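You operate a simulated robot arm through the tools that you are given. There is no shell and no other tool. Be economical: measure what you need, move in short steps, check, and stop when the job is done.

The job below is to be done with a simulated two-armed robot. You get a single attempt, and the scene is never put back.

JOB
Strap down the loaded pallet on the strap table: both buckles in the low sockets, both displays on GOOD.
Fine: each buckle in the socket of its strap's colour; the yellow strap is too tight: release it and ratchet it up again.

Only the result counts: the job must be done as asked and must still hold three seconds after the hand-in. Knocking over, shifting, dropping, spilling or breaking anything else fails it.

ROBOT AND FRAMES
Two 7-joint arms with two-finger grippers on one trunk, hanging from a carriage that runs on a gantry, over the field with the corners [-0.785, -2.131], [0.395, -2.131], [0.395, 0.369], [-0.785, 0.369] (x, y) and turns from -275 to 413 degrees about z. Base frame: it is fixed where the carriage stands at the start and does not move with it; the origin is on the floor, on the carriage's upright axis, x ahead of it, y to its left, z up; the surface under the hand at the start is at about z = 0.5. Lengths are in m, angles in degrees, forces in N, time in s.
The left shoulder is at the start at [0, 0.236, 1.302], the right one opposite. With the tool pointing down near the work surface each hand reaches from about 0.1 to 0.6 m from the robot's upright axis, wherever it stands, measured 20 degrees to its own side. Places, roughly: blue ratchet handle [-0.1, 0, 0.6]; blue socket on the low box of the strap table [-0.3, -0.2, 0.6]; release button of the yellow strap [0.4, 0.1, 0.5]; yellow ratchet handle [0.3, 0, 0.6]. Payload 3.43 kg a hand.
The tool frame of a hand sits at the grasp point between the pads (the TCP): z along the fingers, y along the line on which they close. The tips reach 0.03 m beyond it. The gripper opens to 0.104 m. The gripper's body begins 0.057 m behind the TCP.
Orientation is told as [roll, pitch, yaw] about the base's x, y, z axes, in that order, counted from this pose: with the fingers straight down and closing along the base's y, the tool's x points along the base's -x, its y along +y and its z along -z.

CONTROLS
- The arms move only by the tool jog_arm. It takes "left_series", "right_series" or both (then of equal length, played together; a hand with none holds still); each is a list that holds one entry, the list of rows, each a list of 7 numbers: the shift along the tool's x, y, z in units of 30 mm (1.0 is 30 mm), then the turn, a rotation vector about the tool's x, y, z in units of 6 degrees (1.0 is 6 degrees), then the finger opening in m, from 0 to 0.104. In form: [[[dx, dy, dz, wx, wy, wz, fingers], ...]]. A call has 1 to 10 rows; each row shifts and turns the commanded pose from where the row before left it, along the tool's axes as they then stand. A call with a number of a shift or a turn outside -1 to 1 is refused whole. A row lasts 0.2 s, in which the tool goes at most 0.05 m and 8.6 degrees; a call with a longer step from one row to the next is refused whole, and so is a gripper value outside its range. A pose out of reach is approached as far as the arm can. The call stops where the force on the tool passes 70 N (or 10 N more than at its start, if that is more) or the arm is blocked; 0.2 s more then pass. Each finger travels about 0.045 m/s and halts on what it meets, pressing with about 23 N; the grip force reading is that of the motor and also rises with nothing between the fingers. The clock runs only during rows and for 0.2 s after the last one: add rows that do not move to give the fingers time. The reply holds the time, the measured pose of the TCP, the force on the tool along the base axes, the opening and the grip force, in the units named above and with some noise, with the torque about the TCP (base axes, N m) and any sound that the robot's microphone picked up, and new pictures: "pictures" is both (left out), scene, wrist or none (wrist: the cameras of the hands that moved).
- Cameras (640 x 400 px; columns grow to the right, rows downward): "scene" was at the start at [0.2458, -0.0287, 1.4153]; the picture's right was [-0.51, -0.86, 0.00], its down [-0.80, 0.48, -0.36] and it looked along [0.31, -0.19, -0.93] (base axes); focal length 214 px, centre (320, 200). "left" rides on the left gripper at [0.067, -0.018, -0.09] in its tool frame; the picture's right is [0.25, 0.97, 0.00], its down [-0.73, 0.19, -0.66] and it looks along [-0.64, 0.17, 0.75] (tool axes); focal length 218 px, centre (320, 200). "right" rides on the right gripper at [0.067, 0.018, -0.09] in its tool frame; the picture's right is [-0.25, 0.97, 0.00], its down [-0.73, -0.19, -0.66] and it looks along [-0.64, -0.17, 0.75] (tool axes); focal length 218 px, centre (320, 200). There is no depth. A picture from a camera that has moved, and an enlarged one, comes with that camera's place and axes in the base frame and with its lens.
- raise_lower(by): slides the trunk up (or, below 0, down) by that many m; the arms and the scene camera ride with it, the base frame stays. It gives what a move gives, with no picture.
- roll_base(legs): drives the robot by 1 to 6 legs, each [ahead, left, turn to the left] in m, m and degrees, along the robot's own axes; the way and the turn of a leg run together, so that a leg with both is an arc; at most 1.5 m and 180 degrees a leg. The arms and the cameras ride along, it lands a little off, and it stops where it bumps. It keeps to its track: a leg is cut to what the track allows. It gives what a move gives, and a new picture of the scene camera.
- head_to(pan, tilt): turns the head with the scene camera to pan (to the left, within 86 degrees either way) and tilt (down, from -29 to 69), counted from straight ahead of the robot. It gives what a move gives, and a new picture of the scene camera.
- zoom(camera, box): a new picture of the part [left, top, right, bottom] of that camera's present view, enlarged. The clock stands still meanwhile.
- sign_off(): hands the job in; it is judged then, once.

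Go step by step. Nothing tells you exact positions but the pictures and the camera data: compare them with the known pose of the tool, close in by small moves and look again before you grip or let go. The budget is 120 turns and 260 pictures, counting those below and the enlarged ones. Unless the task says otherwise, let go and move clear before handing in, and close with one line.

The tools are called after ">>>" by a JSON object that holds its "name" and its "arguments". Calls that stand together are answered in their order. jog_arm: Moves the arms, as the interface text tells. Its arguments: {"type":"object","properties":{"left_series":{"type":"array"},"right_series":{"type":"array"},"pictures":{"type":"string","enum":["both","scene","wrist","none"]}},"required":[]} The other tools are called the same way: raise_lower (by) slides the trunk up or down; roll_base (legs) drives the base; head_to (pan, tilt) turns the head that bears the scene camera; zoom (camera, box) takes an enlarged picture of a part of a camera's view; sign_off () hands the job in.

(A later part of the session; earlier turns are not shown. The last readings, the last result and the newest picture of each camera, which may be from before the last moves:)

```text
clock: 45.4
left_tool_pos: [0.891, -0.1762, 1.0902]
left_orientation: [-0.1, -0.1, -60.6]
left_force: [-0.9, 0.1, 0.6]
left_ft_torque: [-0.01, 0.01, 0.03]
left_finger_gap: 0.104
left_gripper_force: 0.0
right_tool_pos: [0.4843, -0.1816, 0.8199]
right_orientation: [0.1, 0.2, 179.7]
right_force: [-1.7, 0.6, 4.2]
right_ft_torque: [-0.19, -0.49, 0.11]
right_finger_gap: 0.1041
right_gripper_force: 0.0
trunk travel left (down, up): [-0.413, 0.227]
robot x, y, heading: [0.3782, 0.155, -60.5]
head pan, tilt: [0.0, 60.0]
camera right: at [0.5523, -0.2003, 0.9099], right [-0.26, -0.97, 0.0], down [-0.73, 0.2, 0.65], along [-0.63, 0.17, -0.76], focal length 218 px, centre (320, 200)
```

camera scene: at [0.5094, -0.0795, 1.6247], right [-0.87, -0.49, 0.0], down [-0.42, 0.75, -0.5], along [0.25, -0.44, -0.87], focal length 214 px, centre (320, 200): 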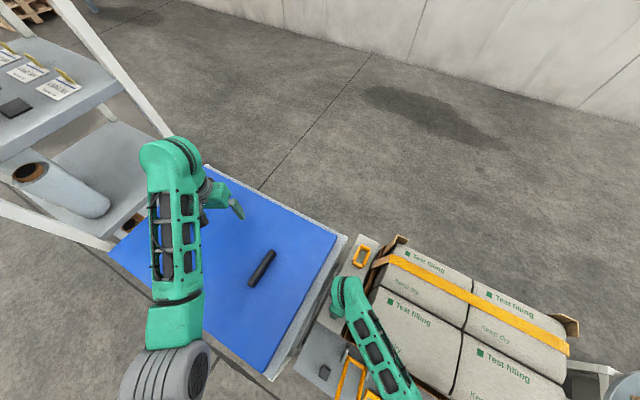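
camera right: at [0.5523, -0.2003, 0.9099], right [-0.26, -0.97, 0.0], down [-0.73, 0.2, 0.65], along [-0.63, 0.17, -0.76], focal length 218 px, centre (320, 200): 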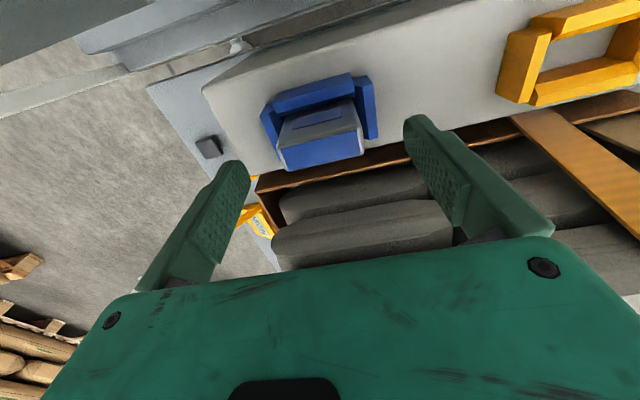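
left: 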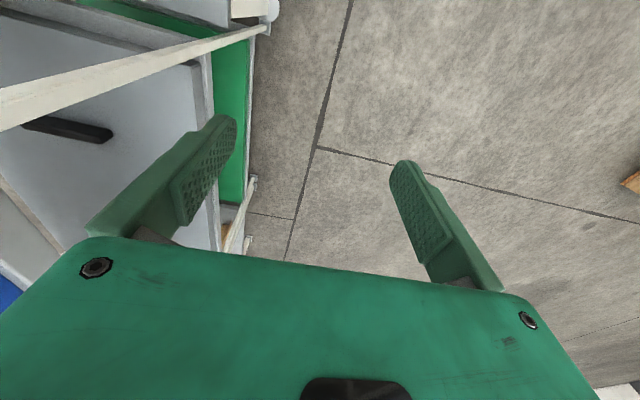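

There is a slight contact force on the camera side. Let me look at what touches.

>>> {"name": "head_to", "arguments": {"pan": 0, "tilt": 68}}

>>> {"name": "zoom", "arguments": {"camera": "scene", "box": [260, 120, 420, 240]}}

```text
clock: 46.0
left_tool_pos: [0.8913, -0.1766, 1.0906]
left_orientation: [0.0, 0.0, -60.7]
left_force: [-0.2, 0.0, -0.7]
left_ft_torque: [0.04, -0.02, 0.0]
left_finger_gap: 0.104
left_gripper_force: 0.1
right_tool_pos: [0.4851, -0.1833, 0.8197]
right_orientation: [0.1, 0.2, 179.9]
right_force: [-0.6, -0.2, 1.2]
right_ft_torque: [0.01, -0.14, -0.05]
right_finger_gap: 0.1041
right_gripper_force: 0.2
trunk travel left (down, up): [-0.413, 0.227]
robot x, y, heading: [0.382, 0.1526, -60.8]
head pan, tilt: [0.0, 68.0]
camera scene: at [0.5046, -0.0711, 1.6161], right [-0.87, -0.49, 0.0], down [-0.45, 0.81, -0.38], along [0.18, -0.33, -0.93], focal length 214 px, centre (320, 200)
```

scene: 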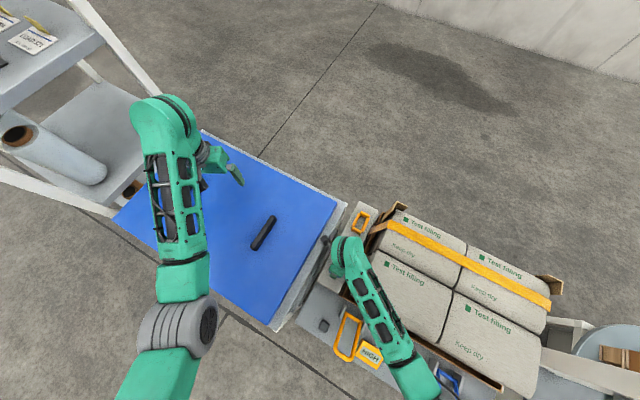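

```text
3.33 times, centred on (340, 180) of scene
camera zoom: at [0.5046, -0.0711, 1.6161], right [-0.87, -0.49, 0.0], down [-0.45, 0.81, -0.38], along [0.18, -0.33, -0.93], focal length 715 px, centre (253, 267)
```

zoom: 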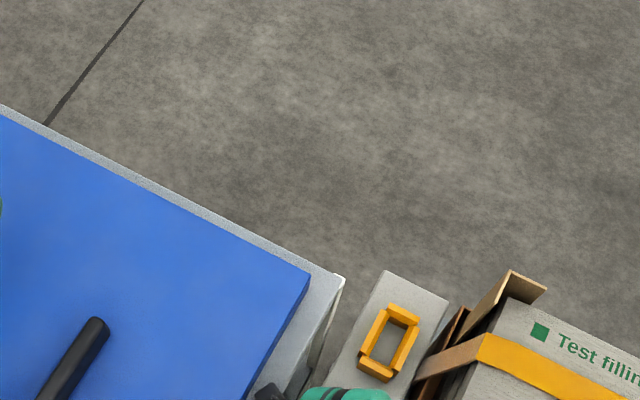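

The camera box rests against the blue table's rim in this orientation, so yaw 180 won't do there. Better: pick at yaw 0 with the hand leaning away from the bags, then place at yaw 180, again leaning away from the bags. First I raise and drive to survey the low box in that attitude.

>>> {"name": "jog_arm", "arguments": {"right_series": [[[-0.2, 0, -1, 0, 0, 0, 0.104], [0, 0, -1, 0, 0, 0, 0.104], [0, 0, -1, 0, 0, 0, 0.104], [0, 0, -1, 0, 0, 0, 0.104], [0, 0, -1, 0, 0, 0, 0.104], [0, 0, -1, 0, 0, 0, 0.104], [0, 0, -1, 0, 0, 0, 0.104]]], "pictures": "none"}}

>>> {"name": "roll_base", "arguments": {"legs": [[-0.236, -0.418, 0]]}}

>>> {"name": "zoom", "arguments": {"camera": "right", "box": [0, 0, 640, 400]}}

```text
clock: 47.6
left_tool_pos: [0.8924, -0.1759, 1.0906]
left_orientation: [0.1, -0.1, -60.6]
left_force: [-0.1, 0.6, -0.4]
left_ft_torque: [-0.01, -0.02, -0.01]
left_finger_gap: 0.1042
left_gripper_force: 0.0
right_tool_pos: [0.4767, -0.18, 1.0298]
right_orientation: [0.1, 0.1, 179.8]
right_force: [0.0, -0.2, -0.1]
right_ft_torque: [-0.01, 0.02, -0.02]
right_finger_gap: 0.1036
right_gripper_force: 0.0
trunk travel left (down, up): [-0.413, 0.227]
robot x, y, heading: [0.3778, 0.1529, -60.7]
head pan, tilt: [0.0, 68.0]
```

```text
clock: 50.5
left_tool_pos: [0.4118, -0.1739, 1.0899]
left_orientation: [0.0, 0.0, -59.9]
left_force: [-1.2, 0.6, 0.8]
left_ft_torque: [-0.04, -0.05, 0.0]
left_finger_gap: 0.1043
left_gripper_force: 0.2
right_tool_pos: [-0.0028, -0.1834, 1.0293]
right_orientation: [0.1, 0.2, -179.6]
right_force: [-0.1, -0.8, -0.4]
right_ft_torque: [0.01, 0.04, 0.0]
right_finger_gap: 0.1041
right_gripper_force: 0.1
trunk travel left (down, up): [-0.413, 0.227]
robot x, y, heading: [-0.1008, 0.1485, -59.8]
head pan, tilt: [0.0, 68.0]
camera scene: at [0.0233, -0.0731, 1.616], right [-0.87, -0.5, 0.0], down [-0.46, 0.8, -0.37], along [0.19, -0.32, -0.93], focal length 214 px, centre (320, 200)
```

scene: 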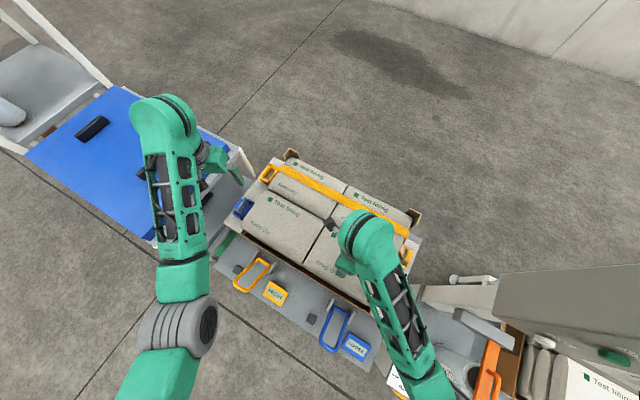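

```text
1.00 times, centred on (320, 200) of right (not enlarged: the box is as wide or as high as the picture)
camera zoom: at [0.065, -0.2007, 1.1204], right [-0.25, -0.97, 0.0], down [-0.73, 0.19, 0.65], along [-0.63, 0.16, -0.76], focal length 218 px, centre (320, 200)
```

zoom: 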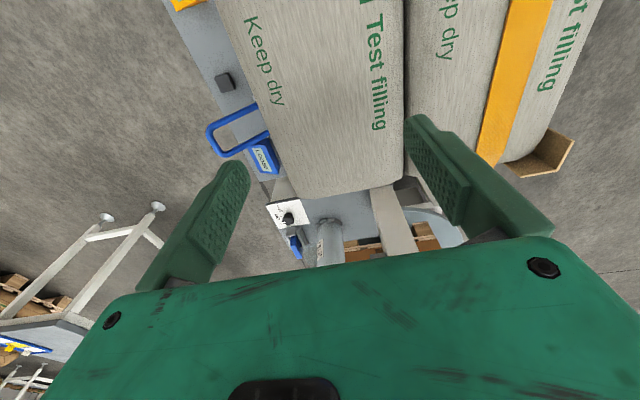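

The machine cabinet's nearest corner seems to be near (-0.45, -0.38, 0.87). I move a bit further toward the low box and check.

>>> {"name": "roll_base", "arguments": {"legs": [[-0.08, -0.139, 0]]}}

>>> {"name": "zoom", "arguments": {"camera": "right", "box": [0, 0, 640, 400]}}

```text
clock: 51.9
left_tool_pos: [0.2518, -0.1765, 1.0898]
left_orientation: [0.0, 0.1, -59.8]
left_force: [-0.8, -0.1, -0.1]
left_ft_torque: [0.02, 0.0, -0.05]
left_finger_gap: 0.1038
left_gripper_force: 0.0
right_tool_pos: [-0.1629, -0.1865, 1.0299]
right_orientation: [0.1, 0.1, -179.5]
right_force: [-0.7, 0.0, -0.9]
right_ft_torque: [-0.03, -0.02, 0.0]
right_finger_gap: 0.104
right_gripper_force: 0.0
trunk travel left (down, up): [-0.413, 0.227]
robot x, y, heading: [-0.2621, 0.1445, -59.7]
head pan, tilt: [0.0, 68.0]
camera scene: at [-0.1366, -0.076, 1.616], right [-0.86, -0.5, 0.0], down [-0.47, 0.8, -0.37], along [0.19, -0.32, -0.93], focal length 214 px, centre (320, 200)
```

scene: 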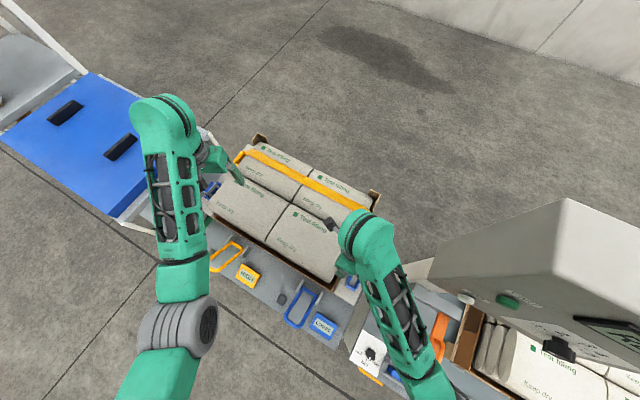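

```text
1.00 times, centred on (320, 200) of right (not enlarged: the box is as wide or as high as the picture)
camera zoom: at [-0.0948, -0.2036, 1.1204], right [-0.24, -0.97, 0.0], down [-0.73, 0.19, 0.65], along [-0.64, 0.16, -0.76], focal length 218 px, centre (320, 200)
```

zoom: 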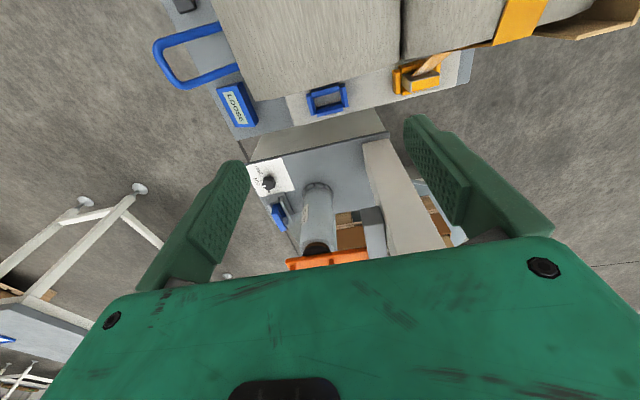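

Low blue socket is at about (-0.255, -0.186), frame top z≈0.572 (the high one is ≈0.714), and bag edge at x≈-0.156, so the plan fits. Now I go back to pick the buckle at yaw 0.

>>> {"name": "roll_base", "arguments": {"legs": [[0.317, 0.558, 0]]}}

>>> {"name": "jog_arm", "arguments": {"right_series": [[[0, 0, 0, 0, 0, 1, 0.104], [0, 0, 0, 0, 0, 1, 0.104], [0, 0, 0, 0, 0, 1, 0.104], [0, 0, 0, 0, 0, 1, 0.104], [0, 0, 0, 0, 0, 1, 0.104], [0, 0, 0, 0, 0, 1, 0.104], [0, 0, 0, 0, 0, 1, 0.104], [0, 0, 0, 0, 0, 1, 0.104], [0, 0, 0, 0, 0, 1, 0.104], [0, 0, 0, 0, 0, 1, 0.104]]], "pictures": "none"}}

>>> {"name": "jog_arm", "arguments": {"right_series": [[[0, 0, 0, 0, 0, 1, 0.104], [0, 0, 0, 0, 0, 1, 0.104], [0, 0, 0, 0, 0, 1, 0.104], [0, 0, 0, 0, 0, 1, 0.104], [0, 0, 0, 0, 0, 1, 0.104], [0, 0, 0, 0, 0, 1, 0.104], [0, 0, 0, 0, 0, 1, 0.104], [0, 0, 0, 0, 0, 1, 0.104], [0, 0, 0, 0, 0, 1, 0.104], [0, 0, 0, 0, 0, 1, 0.104]]], "pictures": "none"}}

>>> {"name": "jog_arm", "arguments": {"right_series": [[[0, 0, 0, 0, 0, 1, 0.104], [0, 0, 0, 0, 0, 1, 0.104], [0, 0, 0, 0, 0, 1, 0.104], [0, 0, 0, 0, 0, 1, 0.104], [0, 0, 0, 0, 0, 1, 0.104], [0, 0, 0, 0, 0, 1, 0.104], [0, 0, 0, 0, 0, 1, 0.104], [0, 0, 0, 0, 0, 1, 0.104], [0, 0, 0, 0, 0, 1, 0.104], [0, 0, 0, 0, 0, 1, 0.104]]], "pictures": "wrist"}}

```text
clock: 55.5
left_tool_pos: [0.8943, -0.1777, 1.0903]
left_orientation: [0.0, 0.1, -60.0]
left_force: [0.2, -0.4, -0.1]
left_ft_torque: [-0.01, 0.01, 0.01]
left_finger_gap: 0.1042
left_gripper_force: 0.0
right_tool_pos: [0.4815, -0.1868, 1.0292]
right_orientation: [0.1, 0.2, -179.7]
right_force: [-0.2, -0.2, 0.0]
right_ft_torque: [-0.01, -0.01, 0.01]
right_finger_gap: 0.104
right_gripper_force: 0.1
trunk travel left (down, up): [-0.413, 0.227]
robot x, y, heading: [0.3794, 0.1465, -60.2]
head pan, tilt: [0.0, 68.0]
camera scene: at [0.5073, -0.0766, 1.6161], right [-0.87, -0.5, 0.0], down [-0.46, 0.8, -0.37], along [0.19, -0.32, -0.93], focal length 214 px, centre (320, 200)
```

scene: 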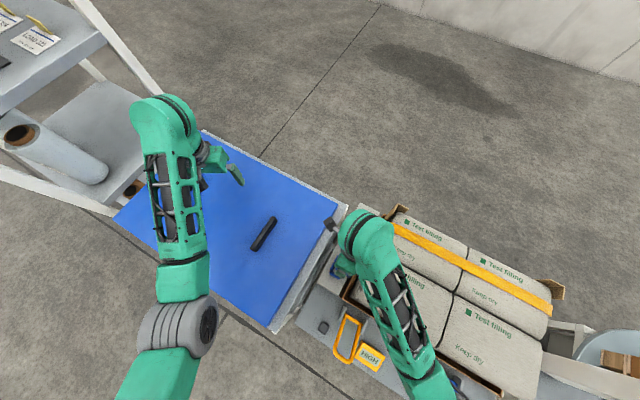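

```text
clock: 57.7
left_tool_pos: [0.896, -0.1773, 1.0914]
left_orientation: [0.0, 0.0, -60.0]
left_force: [0.7, -0.4, 0.5]
left_ft_torque: [0.01, -0.03, 0.0]
left_finger_gap: 0.1043
left_gripper_force: 0.0
right_tool_pos: [0.4803, -0.1856, 1.0306]
right_orientation: [-0.2, 0.2, 120.2]
right_force: [-0.3, 0.0, 0.2]
right_ft_torque: [0.03, 0.02, 0.03]
right_finger_gap: 0.1039
right_gripper_force: 0.0
trunk travel left (down, up): [-0.413, 0.227]
robot x, y, heading: [0.38, 0.1489, -60.1]
head pan, tilt: [0.0, 68.0]
```

```text
clock: 59.9
left_tool_pos: [0.8962, -0.1788, 1.091]
left_orientation: [0.1, -0.1, -60.0]
left_force: [0.0, 0.0, -0.6]
left_ft_torque: [0.0, -0.02, 0.0]
left_finger_gap: 0.1042
left_gripper_force: 0.0
right_tool_pos: [0.4804, -0.187, 1.0286]
right_orientation: [-0.1, 0.0, 60.4]
right_force: [-0.1, -0.6, 0.9]
right_ft_torque: [0.0, 0.01, 0.02]
right_finger_gap: 0.104
right_gripper_force: 0.0
trunk travel left (down, up): [-0.413, 0.227]
robot x, y, heading: [0.3825, 0.1452, -60.2]
head pan, tilt: [0.0, 68.0]
```

```text
clock: 62.1
left_tool_pos: [0.8959, -0.1777, 1.0913]
left_orientation: [0.0, 0.1, -60.0]
left_force: [-0.8, 0.3, -0.4]
left_ft_torque: [0.0, 0.02, 0.01]
left_finger_gap: 0.1039
left_gripper_force: 0.0
right_tool_pos: [0.4803, -0.1871, 1.0286]
right_orientation: [-0.1, -0.2, 0.2]
right_force: [0.1, -0.8, 0.3]
right_ft_torque: [-0.02, -0.04, 0.03]
right_finger_gap: 0.1039
right_gripper_force: 0.1
trunk travel left (down, up): [-0.413, 0.227]
robot x, y, heading: [0.3792, 0.1462, -60.3]
head pan, tilt: [0.0, 68.0]
camera right: at [0.4141, -0.17, 1.1196], right [0.25, 0.97, 0.0], down [0.73, -0.19, 0.66], along [0.64, -0.16, -0.75], focal length 218 px, centre (320, 200)
```

right: 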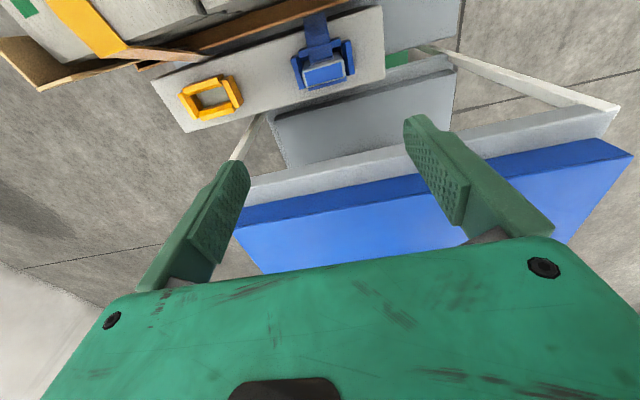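

Descend, lean the hand 10° toward +x (away from the bags), and go to grip height.

>>> {"name": "jog_arm", "arguments": {"right_series": [[[-0.06, 0.1, 0.95, 0, 0, 0, 0.104], [-0.06, 0.1, 0.95, 0, 0, 0, 0.104], [0, 0, 0.95, 0, 0, 0, 0.104], [0, 0, 0.95, 0, 0, 0, 0.104], [0, 0, 0.95, 0, 0, 0, 0.104], [0, 0, 0.95, 0, 0, 0, 0.104], [0, 0, 0.9, 0, 0, 0, 0.104], [0, 0, 0, 0, 0.85, 0, 0.104], [0, 0, 0, 0, 0.85, 0, 0.104]]], "pictures": "wrist"}}

```text
clock: 64.1
left_tool_pos: [0.8951, -0.1775, 1.09]
left_orientation: [0.0, 0.0, -60.0]
left_force: [-0.6, -0.7, -0.3]
left_ft_torque: [0.0, 0.01, 0.05]
left_finger_gap: 0.1039
left_gripper_force: 0.0
right_tool_pos: [0.4863, -0.1807, 0.8307]
right_orientation: [-0.1, 9.9, 0.2]
right_force: [-0.4, -0.2, -0.1]
right_ft_torque: [0.02, -0.01, 0.0]
right_finger_gap: 0.1041
right_gripper_force: 0.1
trunk travel left (down, up): [-0.413, 0.227]
robot x, y, heading: [0.3838, 0.1497, -59.8]
head pan, tilt: [0.0, 68.0]
camera right: at [0.4363, -0.1632, 0.9328], right [0.24, 0.97, -0.05], down [0.83, -0.18, 0.52], along [0.5, -0.16, -0.85], focal length 218 px, centre (320, 200)
```

right: 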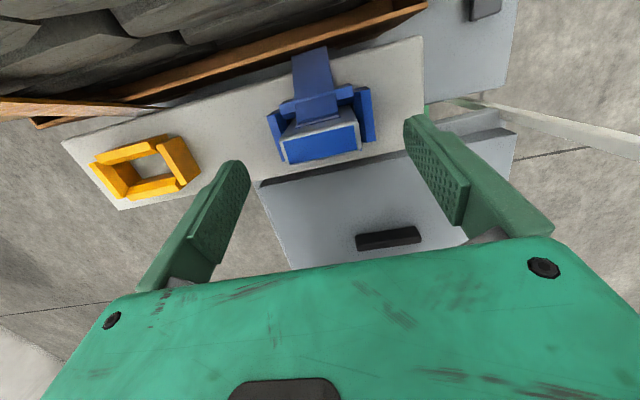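

>>> {"name": "jog_arm", "arguments": {"right_series": [[[-0.12, 0, 0.9, 0, 0, 0, 0.104], [-0.12, 0, 0.87, 0, 0, 0, 0.104], [0, 0, 0, 0, 0, 0, 0.085], [0, 0, 0, 0, 0, 0, 0.065], [0, 0, 0, 0, 0, 0, 0.04], [0, 0, 0, 0, 0, 0, 0.04], [0, 0, 0, 0, 0, 0, 0.04]]], "pictures": "wrist"}}

```text
clock: 65.7
left_tool_pos: [0.8956, -0.1783, 1.0901]
left_orientation: [0.0, 0.0, -59.9]
left_force: [0.5, 0.6, -0.2]
left_ft_torque: [-0.01, 0.0, 0.02]
left_finger_gap: 0.104
left_gripper_force: 0.0
right_tool_pos: [0.4835, -0.1806, 0.7773]
right_orientation: [-0.1, 10.0, 0.4]
right_force: [-1.0, -0.3, -0.2]
right_ft_torque: [0.0, -0.03, -0.03]
right_finger_gap: 0.0591
right_gripper_force: 22.5
trunk travel left (down, up): [-0.413, 0.227]
robot x, y, heading: [0.3804, 0.1435, -60.0]
head pan, tilt: [0.0, 68.0]
camera right: at [0.4334, -0.1638, 0.8779], right [0.24, 0.97, -0.05], down [0.83, -0.18, 0.52], along [0.5, -0.16, -0.85], focal length 218 px, centre (320, 200)
```

right: 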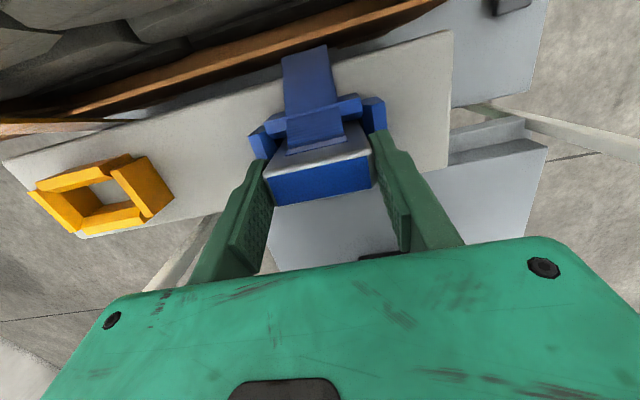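

Gripped again. Lift straight up above the bags.

>>> {"name": "jog_arm", "arguments": {"right_series": [[[0.088, 0, -0.5, 0, 0, 0, 0.04], [0.167, 0, -0.944, 0, 0, 0, 0.04], [0.167, 0, -0.944, 0, 0, 0, 0.04], [0.167, 0, -0.944, 0, 0, 0, 0.04], [0.167, 0, -0.944, 0, 0, 0, 0.04], [0.167, 0, -0.944, 0, 0, 0, 0.04], [0.167, 0, -0.944, 0, 0, 0, 0.04], [0.167, 0, -0.944, 0, 0, 0, 0.04], [0.167, 0, -0.944, 0, 0, 0, 0.04]]], "pictures": "wrist"}}

```text
clock: 67.7
left_tool_pos: [0.8957, -0.1775, 1.0895]
left_orientation: [0.0, 0.0, -60.0]
left_force: [-0.8, -0.2, -0.4]
left_ft_torque: [0.02, 0.01, -0.03]
left_finger_gap: 0.104
left_gripper_force: 0.1
right_tool_pos: [0.4828, -0.1795, 1.0209]
right_orientation: [0.0, 10.1, 0.3]
right_force: [-0.2, -0.9, -1.0]
right_ft_torque: [-0.01, -0.04, 0.0]
right_finger_gap: 0.0596
right_gripper_force: 23.3
trunk travel left (down, up): [-0.413, 0.227]
robot x, y, heading: [0.3839, 0.146, -60.0]
head pan, tilt: [0.0, 68.0]
camera right: at [0.4331, -0.1618, 1.1222], right [0.24, 0.97, -0.04], down [0.83, -0.19, 0.52], along [0.49, -0.16, -0.85], focal length 218 px, centre (320, 200)
```

right: 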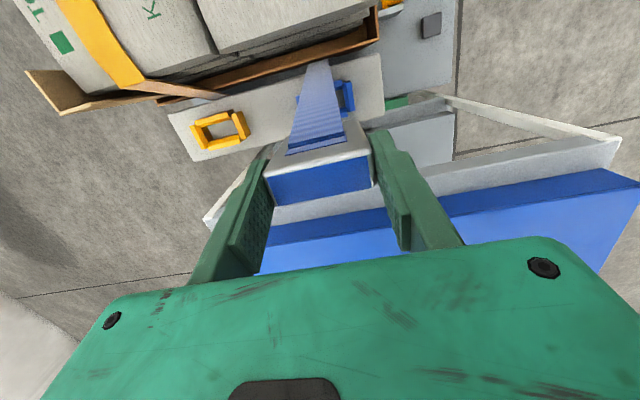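

Free. Now turn about the vertical by 180°, keeping the lean.

>>> {"name": "jog_arm", "arguments": {"right_series": [[[0, 0, 0, 0.174, 0, -0.985, 0.04], [0, 0, 0, 0.174, 0, -0.985, 0.04], [0, 0, 0, 0.174, 0, -0.985, 0.04], [0, 0, 0, 0.174, 0, -0.985, 0.04], [0, 0, 0, 0.174, 0, -0.985, 0.04], [0, 0, 0, 0.174, 0, -0.985, 0.04], [0, 0, 0, 0.174, 0, -0.985, 0.04], [0, 0, 0, 0.174, 0, -0.985, 0.04], [0, 0, 0, 0.174, 0, -0.985, 0.04], [0, 0, 0, 0.174, 0, -0.985, 0.04]]], "pictures": "wrist"}}

>>> {"name": "jog_arm", "arguments": {"right_series": [[[0, 0, 0, 0.174, 0, -0.985, 0.04], [0, 0, 0, 0.174, 0, -0.985, 0.04], [0, 0, 0, 0.174, 0, -0.985, 0.04], [0, 0, 0, 0.174, 0, -0.985, 0.04], [0, 0, 0, 0.174, 0, -0.985, 0.04], [0, 0, 0, 0.174, 0, -0.985, 0.04], [0, 0, 0, 0.174, 0, -0.985, 0.04], [0, 0, 0, 0.174, 0, -0.985, 0.04], [0, 0, 0, 0.174, 0, -0.985, 0.04], [0, 0, 0, 0.174, 0, -0.985, 0.04]]], "pictures": "none"}}

>>> {"name": "jog_arm", "arguments": {"right_series": [[[0, 0, 0, 0.174, 0, -0.985, 0.04], [0, 0, 0, 0.174, 0, -0.985, 0.04], [0, 0, 0, 0.174, 0, -0.985, 0.04], [0, 0, 0, 0.174, 0, -0.985, 0.04], [0, 0, 0, 0.174, 0, -0.985, 0.04], [0, 0, 0, 0.174, 0, -0.985, 0.04], [0, 0, 0, 0.174, 0, -0.985, 0.04], [0, 0, 0, 0.174, 0, -0.985, 0.04], [0, 0, 0, 0.174, 0, -0.985, 0.04], [0, 0, 0, 0.174, 0, -0.985, 0.04]]], "pictures": "wrist"}}

```text
clock: 69.9
left_tool_pos: [0.8953, -0.1773, 1.0902]
left_orientation: [0.0, 0.0, -59.9]
left_force: [0.0, -0.1, 0.1]
left_ft_torque: [-0.01, -0.06, 0.02]
left_finger_gap: 0.1042
left_gripper_force: 0.0
right_tool_pos: [0.4833, -0.1819, 1.0235]
right_orientation: [-0.1, 10.2, 60.5]
right_force: [0.3, -0.2, -1.0]
right_ft_torque: [-0.02, 0.0, -0.02]
right_finger_gap: 0.0592
right_gripper_force: 23.0
trunk travel left (down, up): [-0.413, 0.227]
robot x, y, heading: [0.3805, 0.1423, -60.1]
head pan, tilt: [0.0, 68.0]
camera right: at [0.4441, -0.2169, 1.1247], right [-0.72, 0.69, -0.04], down [0.58, 0.63, 0.52], along [0.39, 0.35, -0.85], focal length 218 px, centre (320, 200)
```

right: 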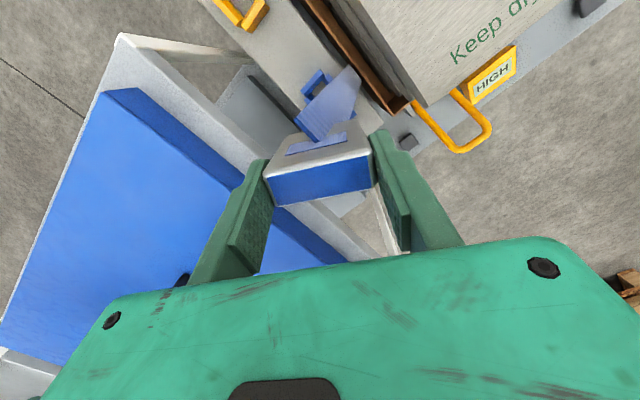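

```text
clock: 72.1
left_tool_pos: [0.8945, -0.1784, 1.0903]
left_orientation: [-0.1, 0.0, -60.0]
left_force: [0.2, 0.5, -0.2]
left_ft_torque: [-0.01, 0.0, 0.01]
left_finger_gap: 0.1041
left_gripper_force: 0.0
right_tool_pos: [0.4836, -0.1792, 1.0223]
right_orientation: [0.1, 10.0, 120.5]
right_force: [0.0, 0.4, -0.4]
right_ft_torque: [0.02, 0.0, 0.01]
right_finger_gap: 0.0594
right_gripper_force: 22.4
trunk travel left (down, up): [-0.413, 0.227]
robot x, y, heading: [0.3804, 0.1453, -60.1]
head pan, tilt: [0.0, 68.0]
```

```text
clock: 74.3
left_tool_pos: [0.8952, -0.1772, 1.0906]
left_orientation: [0.0, 0.0, -59.9]
left_force: [-0.9, 0.5, -0.3]
left_ft_torque: [0.04, -0.02, -0.03]
left_finger_gap: 0.1039
left_gripper_force: 0.1
right_tool_pos: [0.4821, -0.1805, 1.0231]
right_orientation: [0.1, 10.0, -179.4]
right_force: [-0.2, -0.3, -1.2]
right_ft_torque: [0.04, 0.02, 0.03]
right_finger_gap: 0.0595
right_gripper_force: 23.0
trunk travel left (down, up): [-0.413, 0.227]
robot x, y, heading: [0.3814, 0.1461, -60.1]
head pan, tilt: [0.0, 68.0]
camera right: at [0.5348, -0.1983, 1.1249], right [-0.24, -0.97, -0.04], down [-0.83, 0.18, 0.52], along [-0.5, 0.16, -0.85], focal length 218 px, centre (320, 200)
```

right: 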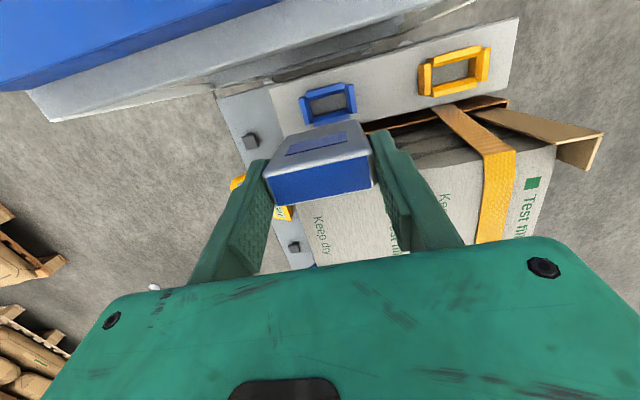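

Turned, and the tab side now faces +x. Drive over to the low box.

>>> {"name": "roll_base", "arguments": {"legs": [[-0.22, -0.39, 0], [-0.143, -0.251, 0]]}}

>>> {"name": "zoom", "arguments": {"camera": "right", "box": [0, 0, 640, 400]}}

```text
clock: 78.6
left_tool_pos: [0.1605, -0.1808, 1.0892]
left_orientation: [0.0, 0.0, -60.2]
left_force: [1.2, -0.4, 0.5]
left_ft_torque: [-0.05, -0.05, 0.0]
left_finger_gap: 0.1039
left_gripper_force: 0.0
right_tool_pos: [-0.2514, -0.1839, 1.0236]
right_orientation: [0.1, 10.0, -179.8]
right_force: [-0.1, 0.3, -1.1]
right_ft_torque: [0.0, -0.01, 0.0]
right_finger_gap: 0.0595
right_gripper_force: 23.0
trunk travel left (down, up): [-0.413, 0.227]
robot x, y, heading: [-0.353, 0.1441, -59.8]
head pan, tilt: [0.0, 68.0]
camera scene: at [-0.227, -0.079, 1.616], right [-0.87, -0.5, 0.0], down [-0.46, 0.8, -0.37], along [0.19, -0.33, -0.93], focal length 214 px, centre (320, 200)
```

scene: 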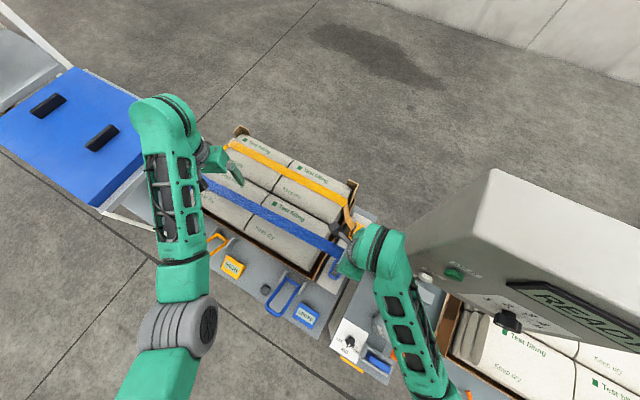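

```text
1.00 times, centred on (320, 200) of right (not enlarged: the box is as wide or as high as the picture)
camera zoom: at [-0.2, -0.2009, 1.1247], right [-0.25, -0.97, -0.04], down [-0.83, 0.19, 0.52], along [-0.5, 0.16, -0.85], focal length 218 px, centre (320, 200)
```

zoom: 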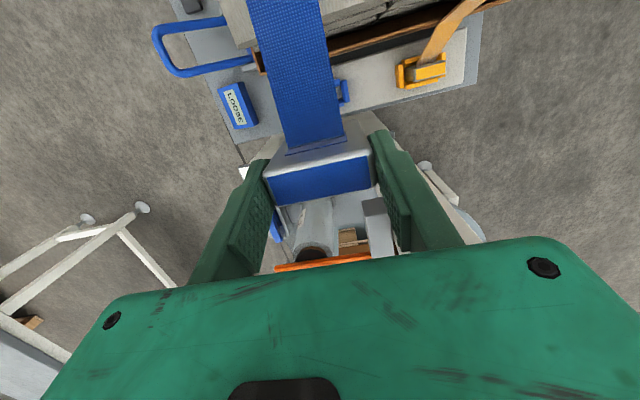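

The blue strap now runs over the bags. I lower the trunk so the hand nears the low socket and look.

>>> {"name": "raise_lower", "arguments": {"by": -0.15}}

>>> {"name": "zoom", "arguments": {"camera": "right", "box": [160, 0, 480, 200]}}

>>> {"name": "zoom", "arguments": {"camera": "scene", "box": [240, 180, 480, 340]}}

```text
clock: 80.4
left_tool_pos: [0.1605, -0.1811, 0.9397]
left_orientation: [0.0, 0.0, -60.2]
left_force: [0.2, 0.0, -0.5]
left_ft_torque: [-0.03, 0.02, -0.05]
left_finger_gap: 0.104
left_gripper_force: 0.1
right_tool_pos: [-0.2515, -0.1831, 0.8732]
right_orientation: [0.0, 10.0, -179.8]
right_force: [-0.3, -0.4, -1.2]
right_ft_torque: [0.01, 0.01, 0.02]
right_finger_gap: 0.0596
right_gripper_force: 22.9
trunk travel left (down, up): [-0.263, 0.377]
robot x, y, heading: [-0.3504, 0.1428, -60.2]
head pan, tilt: [0.0, 68.0]
```

```text
2.00 times, centred on (320, 100) of right
camera zoom: at [-0.1995, -0.2009, 0.9749], right [-0.25, -0.97, -0.04], down [-0.83, 0.19, 0.52], along [-0.5, 0.16, -0.85], focal length 436 px, centre (320, 400)
```

zoom: 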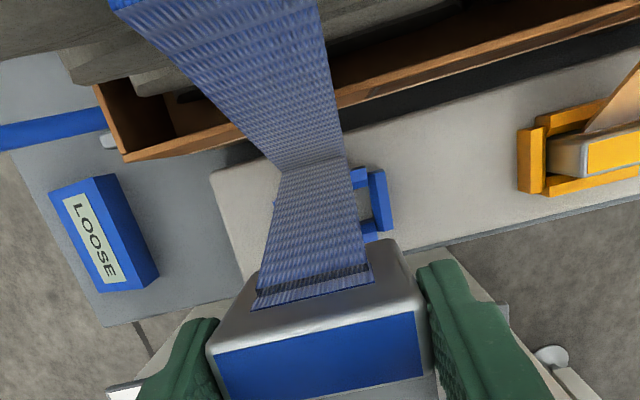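

```text
2.50 times, centred on (360, 260) of scene
camera zoom: at [-0.2267, -0.079, 1.4661], right [-0.87, -0.5, 0.0], down [-0.46, 0.8, -0.37], along [0.19, -0.33, -0.93], focal length 536 px, centre (220, 50)
```

zoom: 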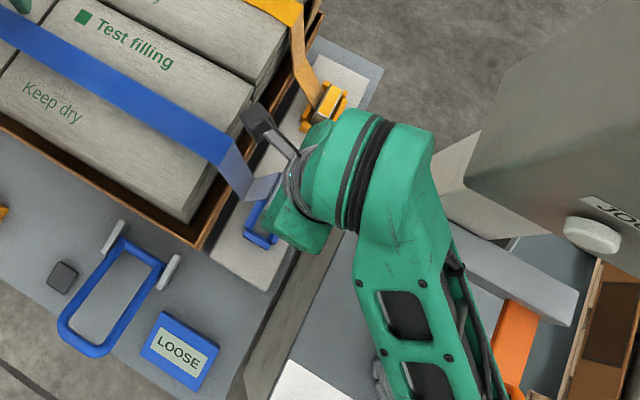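

Positions agree with the earlier estimate (socket ≈ (-0.254, -0.185)). I descend to about 3 cm above insertion.

>>> {"name": "jog_arm", "arguments": {"right_series": [[[-0.155, 0.01, 0.81, 0, 0, 0, 0.04], [-0.155, 0.01, 0.81, 0, 0, 0, 0.04], [-0.155, 0.01, 0.81, 0, 0, 0, 0.04], [-0.155, 0.01, 0.81, 0, 0, 0, 0.04], [-0.155, 0.01, 0.81, 0, 0, 0, 0.04], [-0.155, 0.01, 0.81, 0, 0, 0, 0.04], [-0.155, 0.01, 0.81, 0, 0, 0, 0.04]]], "pictures": "wrist"}}

>>> {"name": "zoom", "arguments": {"camera": "right", "box": [160, 0, 480, 200]}}

>>> {"name": "zoom", "arguments": {"camera": "scene", "box": [280, 200, 400, 300]}}

```text
clock: 82.0
left_tool_pos: [0.1608, -0.1818, 0.9401]
left_orientation: [0.0, 0.0, -60.2]
left_force: [-0.3, 0.2, 0.4]
left_ft_torque: [-0.01, 0.0, 0.01]
left_finger_gap: 0.1041
left_gripper_force: 0.0
right_tool_pos: [-0.2533, -0.1861, 0.7011]
right_orientation: [0.0, 10.0, -179.8]
right_force: [0.7, 0.4, -0.5]
right_ft_torque: [0.01, -0.03, -0.02]
right_finger_gap: 0.0594
right_gripper_force: 23.2
trunk travel left (down, up): [-0.263, 0.377]
robot x, y, heading: [-0.351, 0.1457, -60.4]
head pan, tilt: [0.0, 68.0]
camera right: at [-0.2019, -0.2042, 0.8012], right [-0.25, -0.97, -0.04], down [-0.83, 0.19, 0.52], along [-0.5, 0.16, -0.85], focal length 218 px, centre (320, 200)
```

right: 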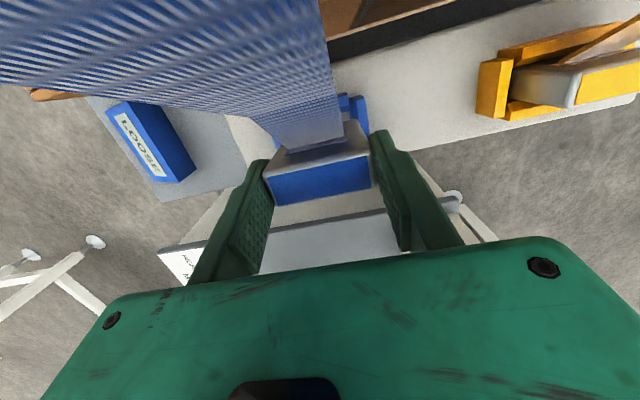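

```text
2.00 times, centred on (320, 100) of right
camera zoom: at [-0.2019, -0.2042, 0.8012], right [-0.25, -0.97, -0.04], down [-0.83, 0.19, 0.52], along [-0.5, 0.16, -0.85], focal length 436 px, centre (320, 400)
```

zoom: 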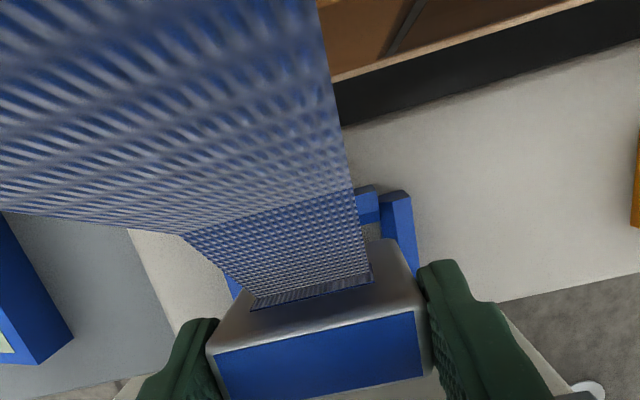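

```text
4.00 times, centred on (340, 250) of scene
camera zoom: at [-0.2267, -0.0789, 1.4661], right [-0.87, -0.5, 0.0], down [-0.46, 0.8, -0.37], along [0.19, -0.33, -0.93], focal length 858 px, centre (240, 0)
```

zoom: 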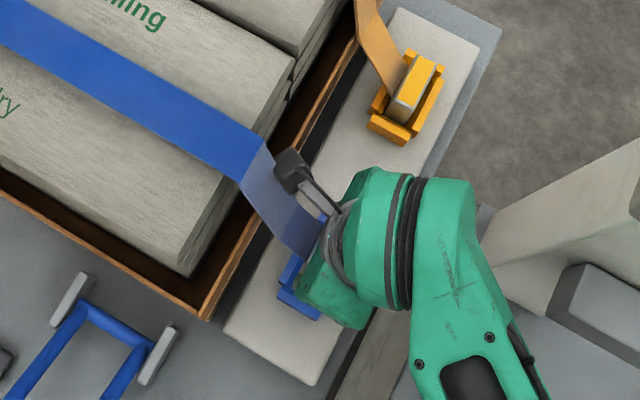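

Comparing the socket's corner with the seated reference suggests a seat at TCP ≈ (-0.2565, -0.184). Adjust and descend a bit more.

>>> {"name": "jog_arm", "arguments": {"right_series": [[[-0.2, -0.063, 0.5, 0, 0, 0, 0.04], [-0.11, 0, 0.63, 0, 0, 0, 0.04]]], "pictures": "none"}}

>>> {"name": "zoom", "arguments": {"camera": "right", "box": [200, 40, 440, 220]}}

>>> {"name": "zoom", "arguments": {"camera": "scene", "box": [305, 230, 375, 290]}}

```text
clock: 82.6
left_tool_pos: [0.1626, -0.1807, 0.9411]
left_orientation: [0.1, 0.0, -60.2]
left_force: [-0.4, 0.1, 0.0]
left_ft_torque: [0.0, 0.02, 0.01]
left_finger_gap: 0.1042
left_gripper_force: 0.0
right_tool_pos: [-0.2549, -0.1839, 0.6684]
right_orientation: [0.3, 10.2, -179.8]
right_force: [0.6, -0.5, -0.9]
right_ft_torque: [-0.02, 0.0, 0.0]
right_finger_gap: 0.0595
right_gripper_force: 22.7
trunk travel left (down, up): [-0.263, 0.377]
robot x, y, heading: [-0.3517, 0.1457, -60.0]
head pan, tilt: [0.0, 68.0]
```

```text
2.22 times, centred on (320, 130) of right
camera zoom: at [-0.2035, -0.2018, 0.7695], right [-0.25, -0.97, -0.04], down [-0.83, 0.19, 0.52], along [-0.49, 0.16, -0.86], focal length 485 px, centre (320, 356)
```

zoom: 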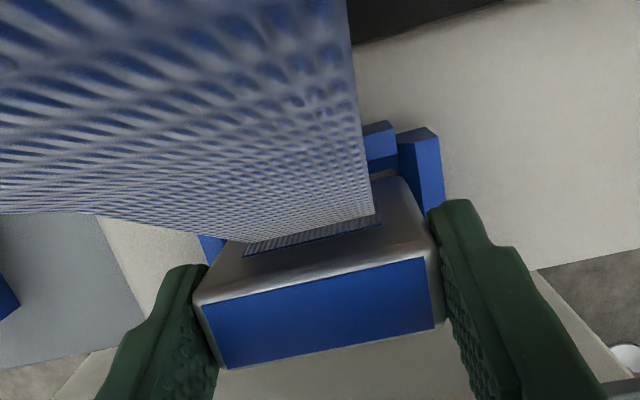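

```text
6.67 times, centred on (340, 260) of scene
camera zoom: at [-0.2261, -0.0783, 1.4672], right [-0.87, -0.5, 0.0], down [-0.46, 0.8, -0.37], along [0.19, -0.32, -0.93], focal length 1430 px, centre (187, -200)
```

zoom: 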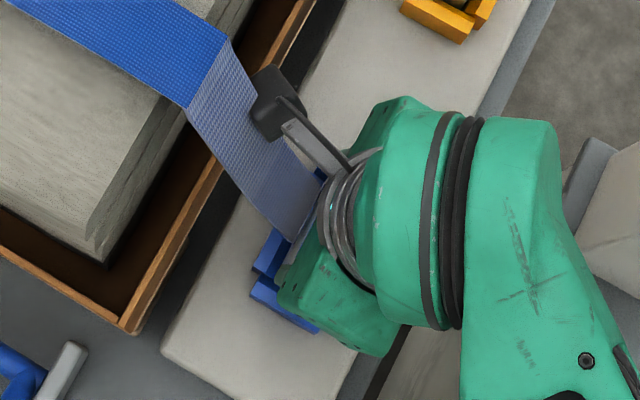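

Lined up within about 1 mm. Insert slowly.

>>> {"name": "jog_arm", "arguments": {"right_series": [[[-0.06, 0, 0.3, 0, 0, 0, 0.04], [-0.053, 0, 0.3, 0, 0, 0, 0.04], [-0.053, 0, 0.3, 0, 0, 0, 0.04], [-0.02, 0, 0.11, 0, 0, 0, 0.04]]], "pictures": "wrist"}}

>>> {"name": "zoom", "arguments": {"camera": "right", "box": [200, 40, 440, 220]}}

```text
clock: 83.6
left_tool_pos: [0.1654, -0.1765, 0.9428]
left_orientation: [0.2, 0.1, -60.2]
left_force: [0.4, 0.1, -0.2]
left_ft_torque: [0.0, 0.03, 0.01]
left_finger_gap: 0.104
left_gripper_force: 0.1
right_tool_pos: [-0.2465, -0.1825, 0.6421]
right_orientation: [0.7, 10.8, -179.6]
right_force: [-13.7, -1.7, 5.2]
right_ft_torque: [-0.15, 0.79, -0.03]
right_finger_gap: 0.0597
right_gripper_force: 23.3
trunk travel left (down, up): [-0.263, 0.377]
robot x, y, heading: [-0.3537, 0.146, -60.1]
head pan, tilt: [0.0, 68.0]
camera right: at [-0.1969, -0.1995, 0.7437], right [-0.24, -0.97, -0.04], down [-0.84, 0.19, 0.51], along [-0.48, 0.16, -0.86], focal length 218 px, centre (320, 200)
```

right: 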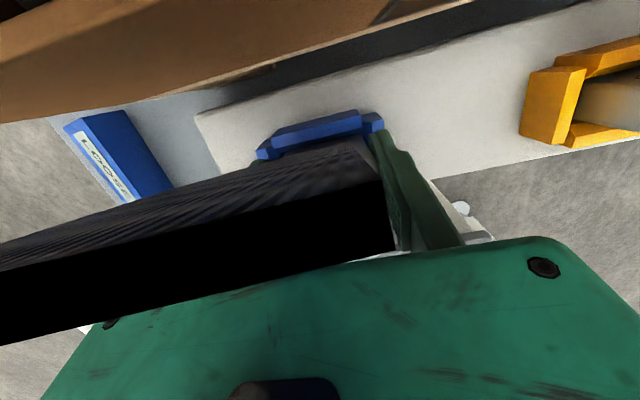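

```text
2.22 times, centred on (320, 130) of right
camera zoom: at [-0.1969, -0.1995, 0.7437], right [-0.24, -0.97, -0.04], down [-0.84, 0.19, 0.51], along [-0.48, 0.16, -0.86], focal length 485 px, centre (320, 356)
```

zoom: 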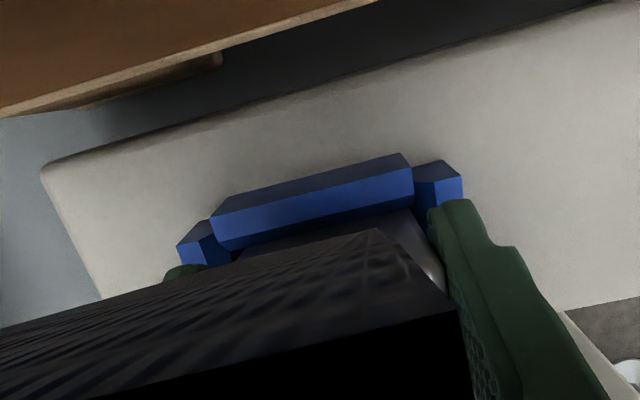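

Something pushes the arm toward +x (the whole robot shifted about 5 mm); perhaps the forearm touches the machine. I look.

>>> {"name": "zoom", "arguments": {"camera": "scene", "box": [280, 160, 600, 400]}}

>>> {"name": "zoom", "arguments": {"camera": "left", "box": [0, 0, 640, 400]}}

```text
1.67 times, centred on (440, 280) of scene
camera zoom: at [-0.2238, -0.0762, 1.467], right [-0.87, -0.5, 0.0], down [-0.46, 0.81, -0.37], along [0.19, -0.32, -0.93], focal length 358 px, centre (120, 67)
```

zoom: 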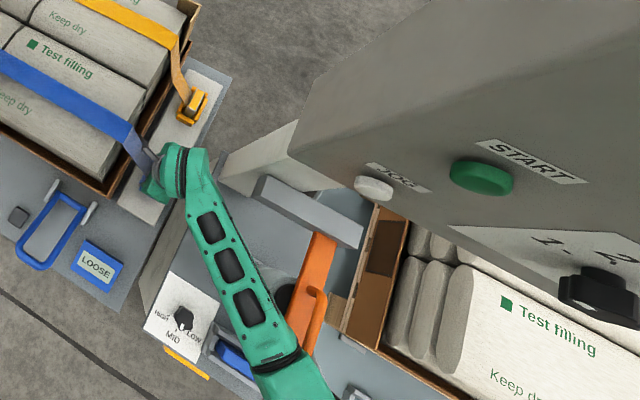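

```text
1.00 times, centred on (320, 200) of left (not enlarged: the box is as wide or as high as the picture)
camera zoom: at [0.117, -0.129, 1.0321], right [0.71, 0.7, 0.0], down [0.53, -0.54, 0.66], along [0.46, -0.47, -0.75], focal length 218 px, centre (320, 200)
```

zoom: 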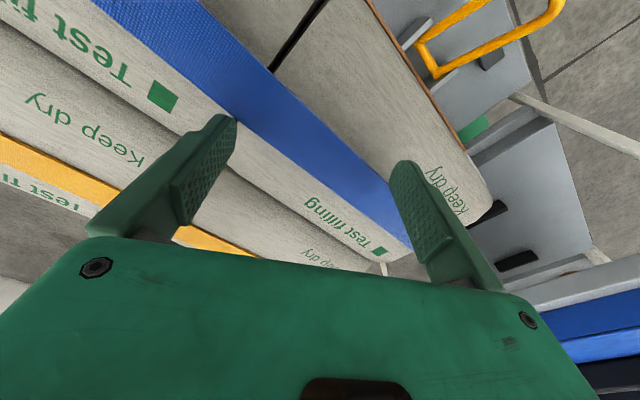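

The arm seems to be contacting the machine beside it. Retreat upward along the path first.

>>> {"name": "jog_arm", "arguments": {"right_series": [[[0.09, 0, -0.5, 0, 0, 0, 0.04], [0.12, 0, -0.7, 0, 0, 0, 0.04], [0.12, 0, -0.7, 0, 0, 0, 0.04], [0.12, 0, -0.7, 0, 0, 0, 0.04], [0.12, 0, -0.7, 0, 0, 0, 0.04]]], "pictures": "both"}}

```text
clock: 84.8
left_tool_pos: [0.1605, -0.1818, 0.9402]
left_orientation: [0.0, 0.0, -60.1]
left_force: [0.1, 0.7, 0.0]
left_ft_torque: [0.01, 0.0, -0.03]
left_finger_gap: 0.104
left_gripper_force: 0.0
right_tool_pos: [-0.2601, -0.1825, 0.7348]
right_orientation: [0.0, 9.8, -179.8]
right_force: [-0.5, -0.1, -1.4]
right_ft_torque: [0.01, -0.02, -0.02]
right_finger_gap: 0.0594
right_gripper_force: 23.5
trunk travel left (down, up): [-0.263, 0.377]
robot x, y, heading: [-0.3519, 0.1459, -60.3]
head pan, tilt: [0.0, 68.0]
camera scene: at [-0.2272, -0.0792, 1.4659], right [-0.87, -0.5, 0.0], down [-0.46, 0.8, -0.37], along [0.19, -0.33, -0.93], focal length 214 px, centre (320, 200)
camera right: at [-0.2084, -0.2016, 0.8368], right [-0.25, -0.97, -0.04], down [-0.83, 0.19, 0.52], along [-0.5, 0.16, -0.85], focal length 218 px, centre (320, 200)
```

scene: 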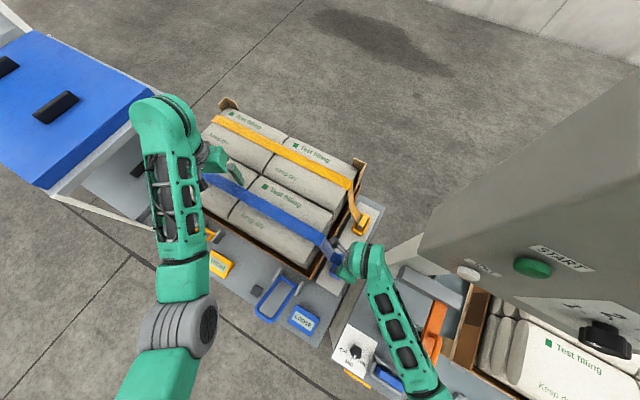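
right: 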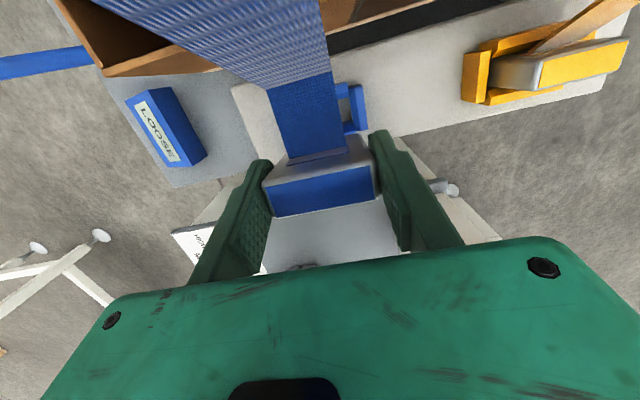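

The cabinet's button panel is actually close (START near (-0.42, -0.21, 1.22)); the right upper arm probably touches it. Look to the right to check.

>>> {"name": "head_to", "arguments": {"pan": -50, "tilt": 50}}

```text
clock: 85.9
left_tool_pos: [0.1597, -0.1824, 0.9404]
left_orientation: [0.0, -0.1, -60.2]
left_force: [0.3, 0.3, 0.4]
left_ft_torque: [-0.02, 0.02, -0.01]
left_finger_gap: 0.1038
left_gripper_force: 0.2
right_tool_pos: [-0.2591, -0.1843, 0.7358]
right_orientation: [0.1, 9.9, -179.9]
right_force: [0.1, -0.4, -1.0]
right_ft_torque: [0.03, 0.01, 0.01]
right_finger_gap: 0.0592
right_gripper_force: 22.8
trunk travel left (down, up): [-0.263, 0.377]
robot x, y, heading: [-0.3534, 0.1421, -60.0]
head pan, tilt: [-50.0, 50.0]
camera scene: at [-0.2815, -0.1019, 1.4872], right [-0.94, 0.34, 0.0], down [0.26, 0.72, -0.64], along [-0.22, -0.6, -0.77], focal length 214 px, centre (320, 200)
```

scene: 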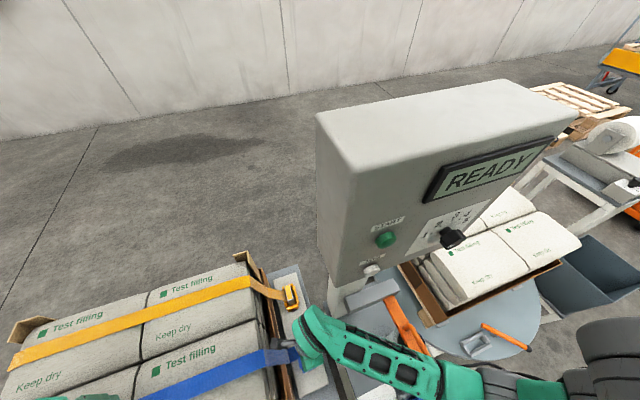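

The display still shows READY. I descend again in smaller steps while watching the arm from this view to find the contact.

>>> {"name": "jog_arm", "arguments": {"right_series": [[[-0.08, 0, 0.6, 0, 0, 0, 0.04], [-0.08, 0, 0.6, 0, 0, 0, 0.04], [-0.08, 0, 0.6, 0, 0, 0, 0.04]]], "pictures": "scene"}}

>>> {"name": "zoom", "arguments": {"camera": "scene", "box": [240, 220, 560, 400]}}

```text
clock: 86.7
left_tool_pos: [0.161, -0.1822, 0.9398]
left_orientation: [0.0, 0.0, -60.3]
left_force: [0.4, 0.2, 0.1]
left_ft_torque: [-0.01, -0.04, -0.01]
left_finger_gap: 0.1039
left_gripper_force: 0.0
right_tool_pos: [-0.2547, -0.1854, 0.6812]
right_orientation: [0.1, 10.0, -179.8]
right_force: [-0.2, -0.2, -0.9]
right_ft_torque: [0.01, 0.01, 0.02]
right_finger_gap: 0.0594
right_gripper_force: 22.5
trunk travel left (down, up): [-0.263, 0.377]
robot x, y, heading: [-0.349, 0.1447, -60.4]
head pan, tilt: [-50.0, 50.0]
camera scene: at [-0.2816, -0.1018, 1.4873], right [-0.94, 0.35, 0.0], down [0.26, 0.72, -0.64], along [-0.22, -0.6, -0.77], focal length 214 px, centre (320, 200)
```

scene: 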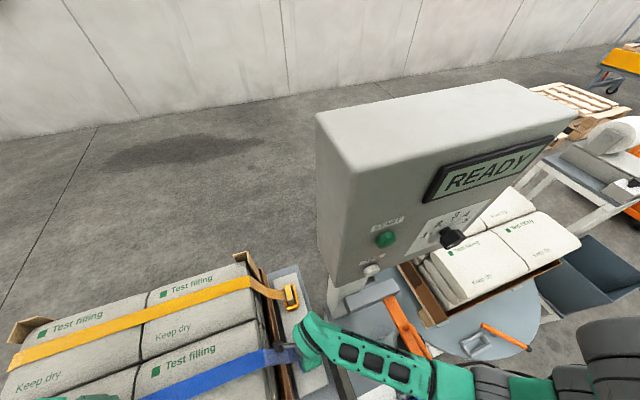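

```text
2.00 times, centred on (400, 310) of scene
camera zoom: at [-0.2816, -0.1018, 1.4873], right [-0.94, 0.35, 0.0], down [0.26, 0.72, -0.64], along [-0.22, -0.6, -0.77], focal length 429 px, centre (160, -20)
```

zoom: 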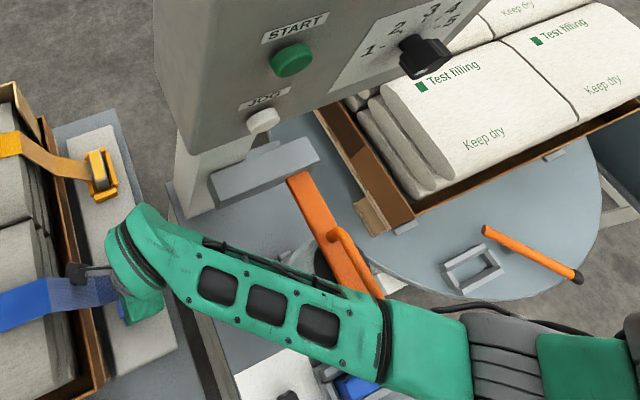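

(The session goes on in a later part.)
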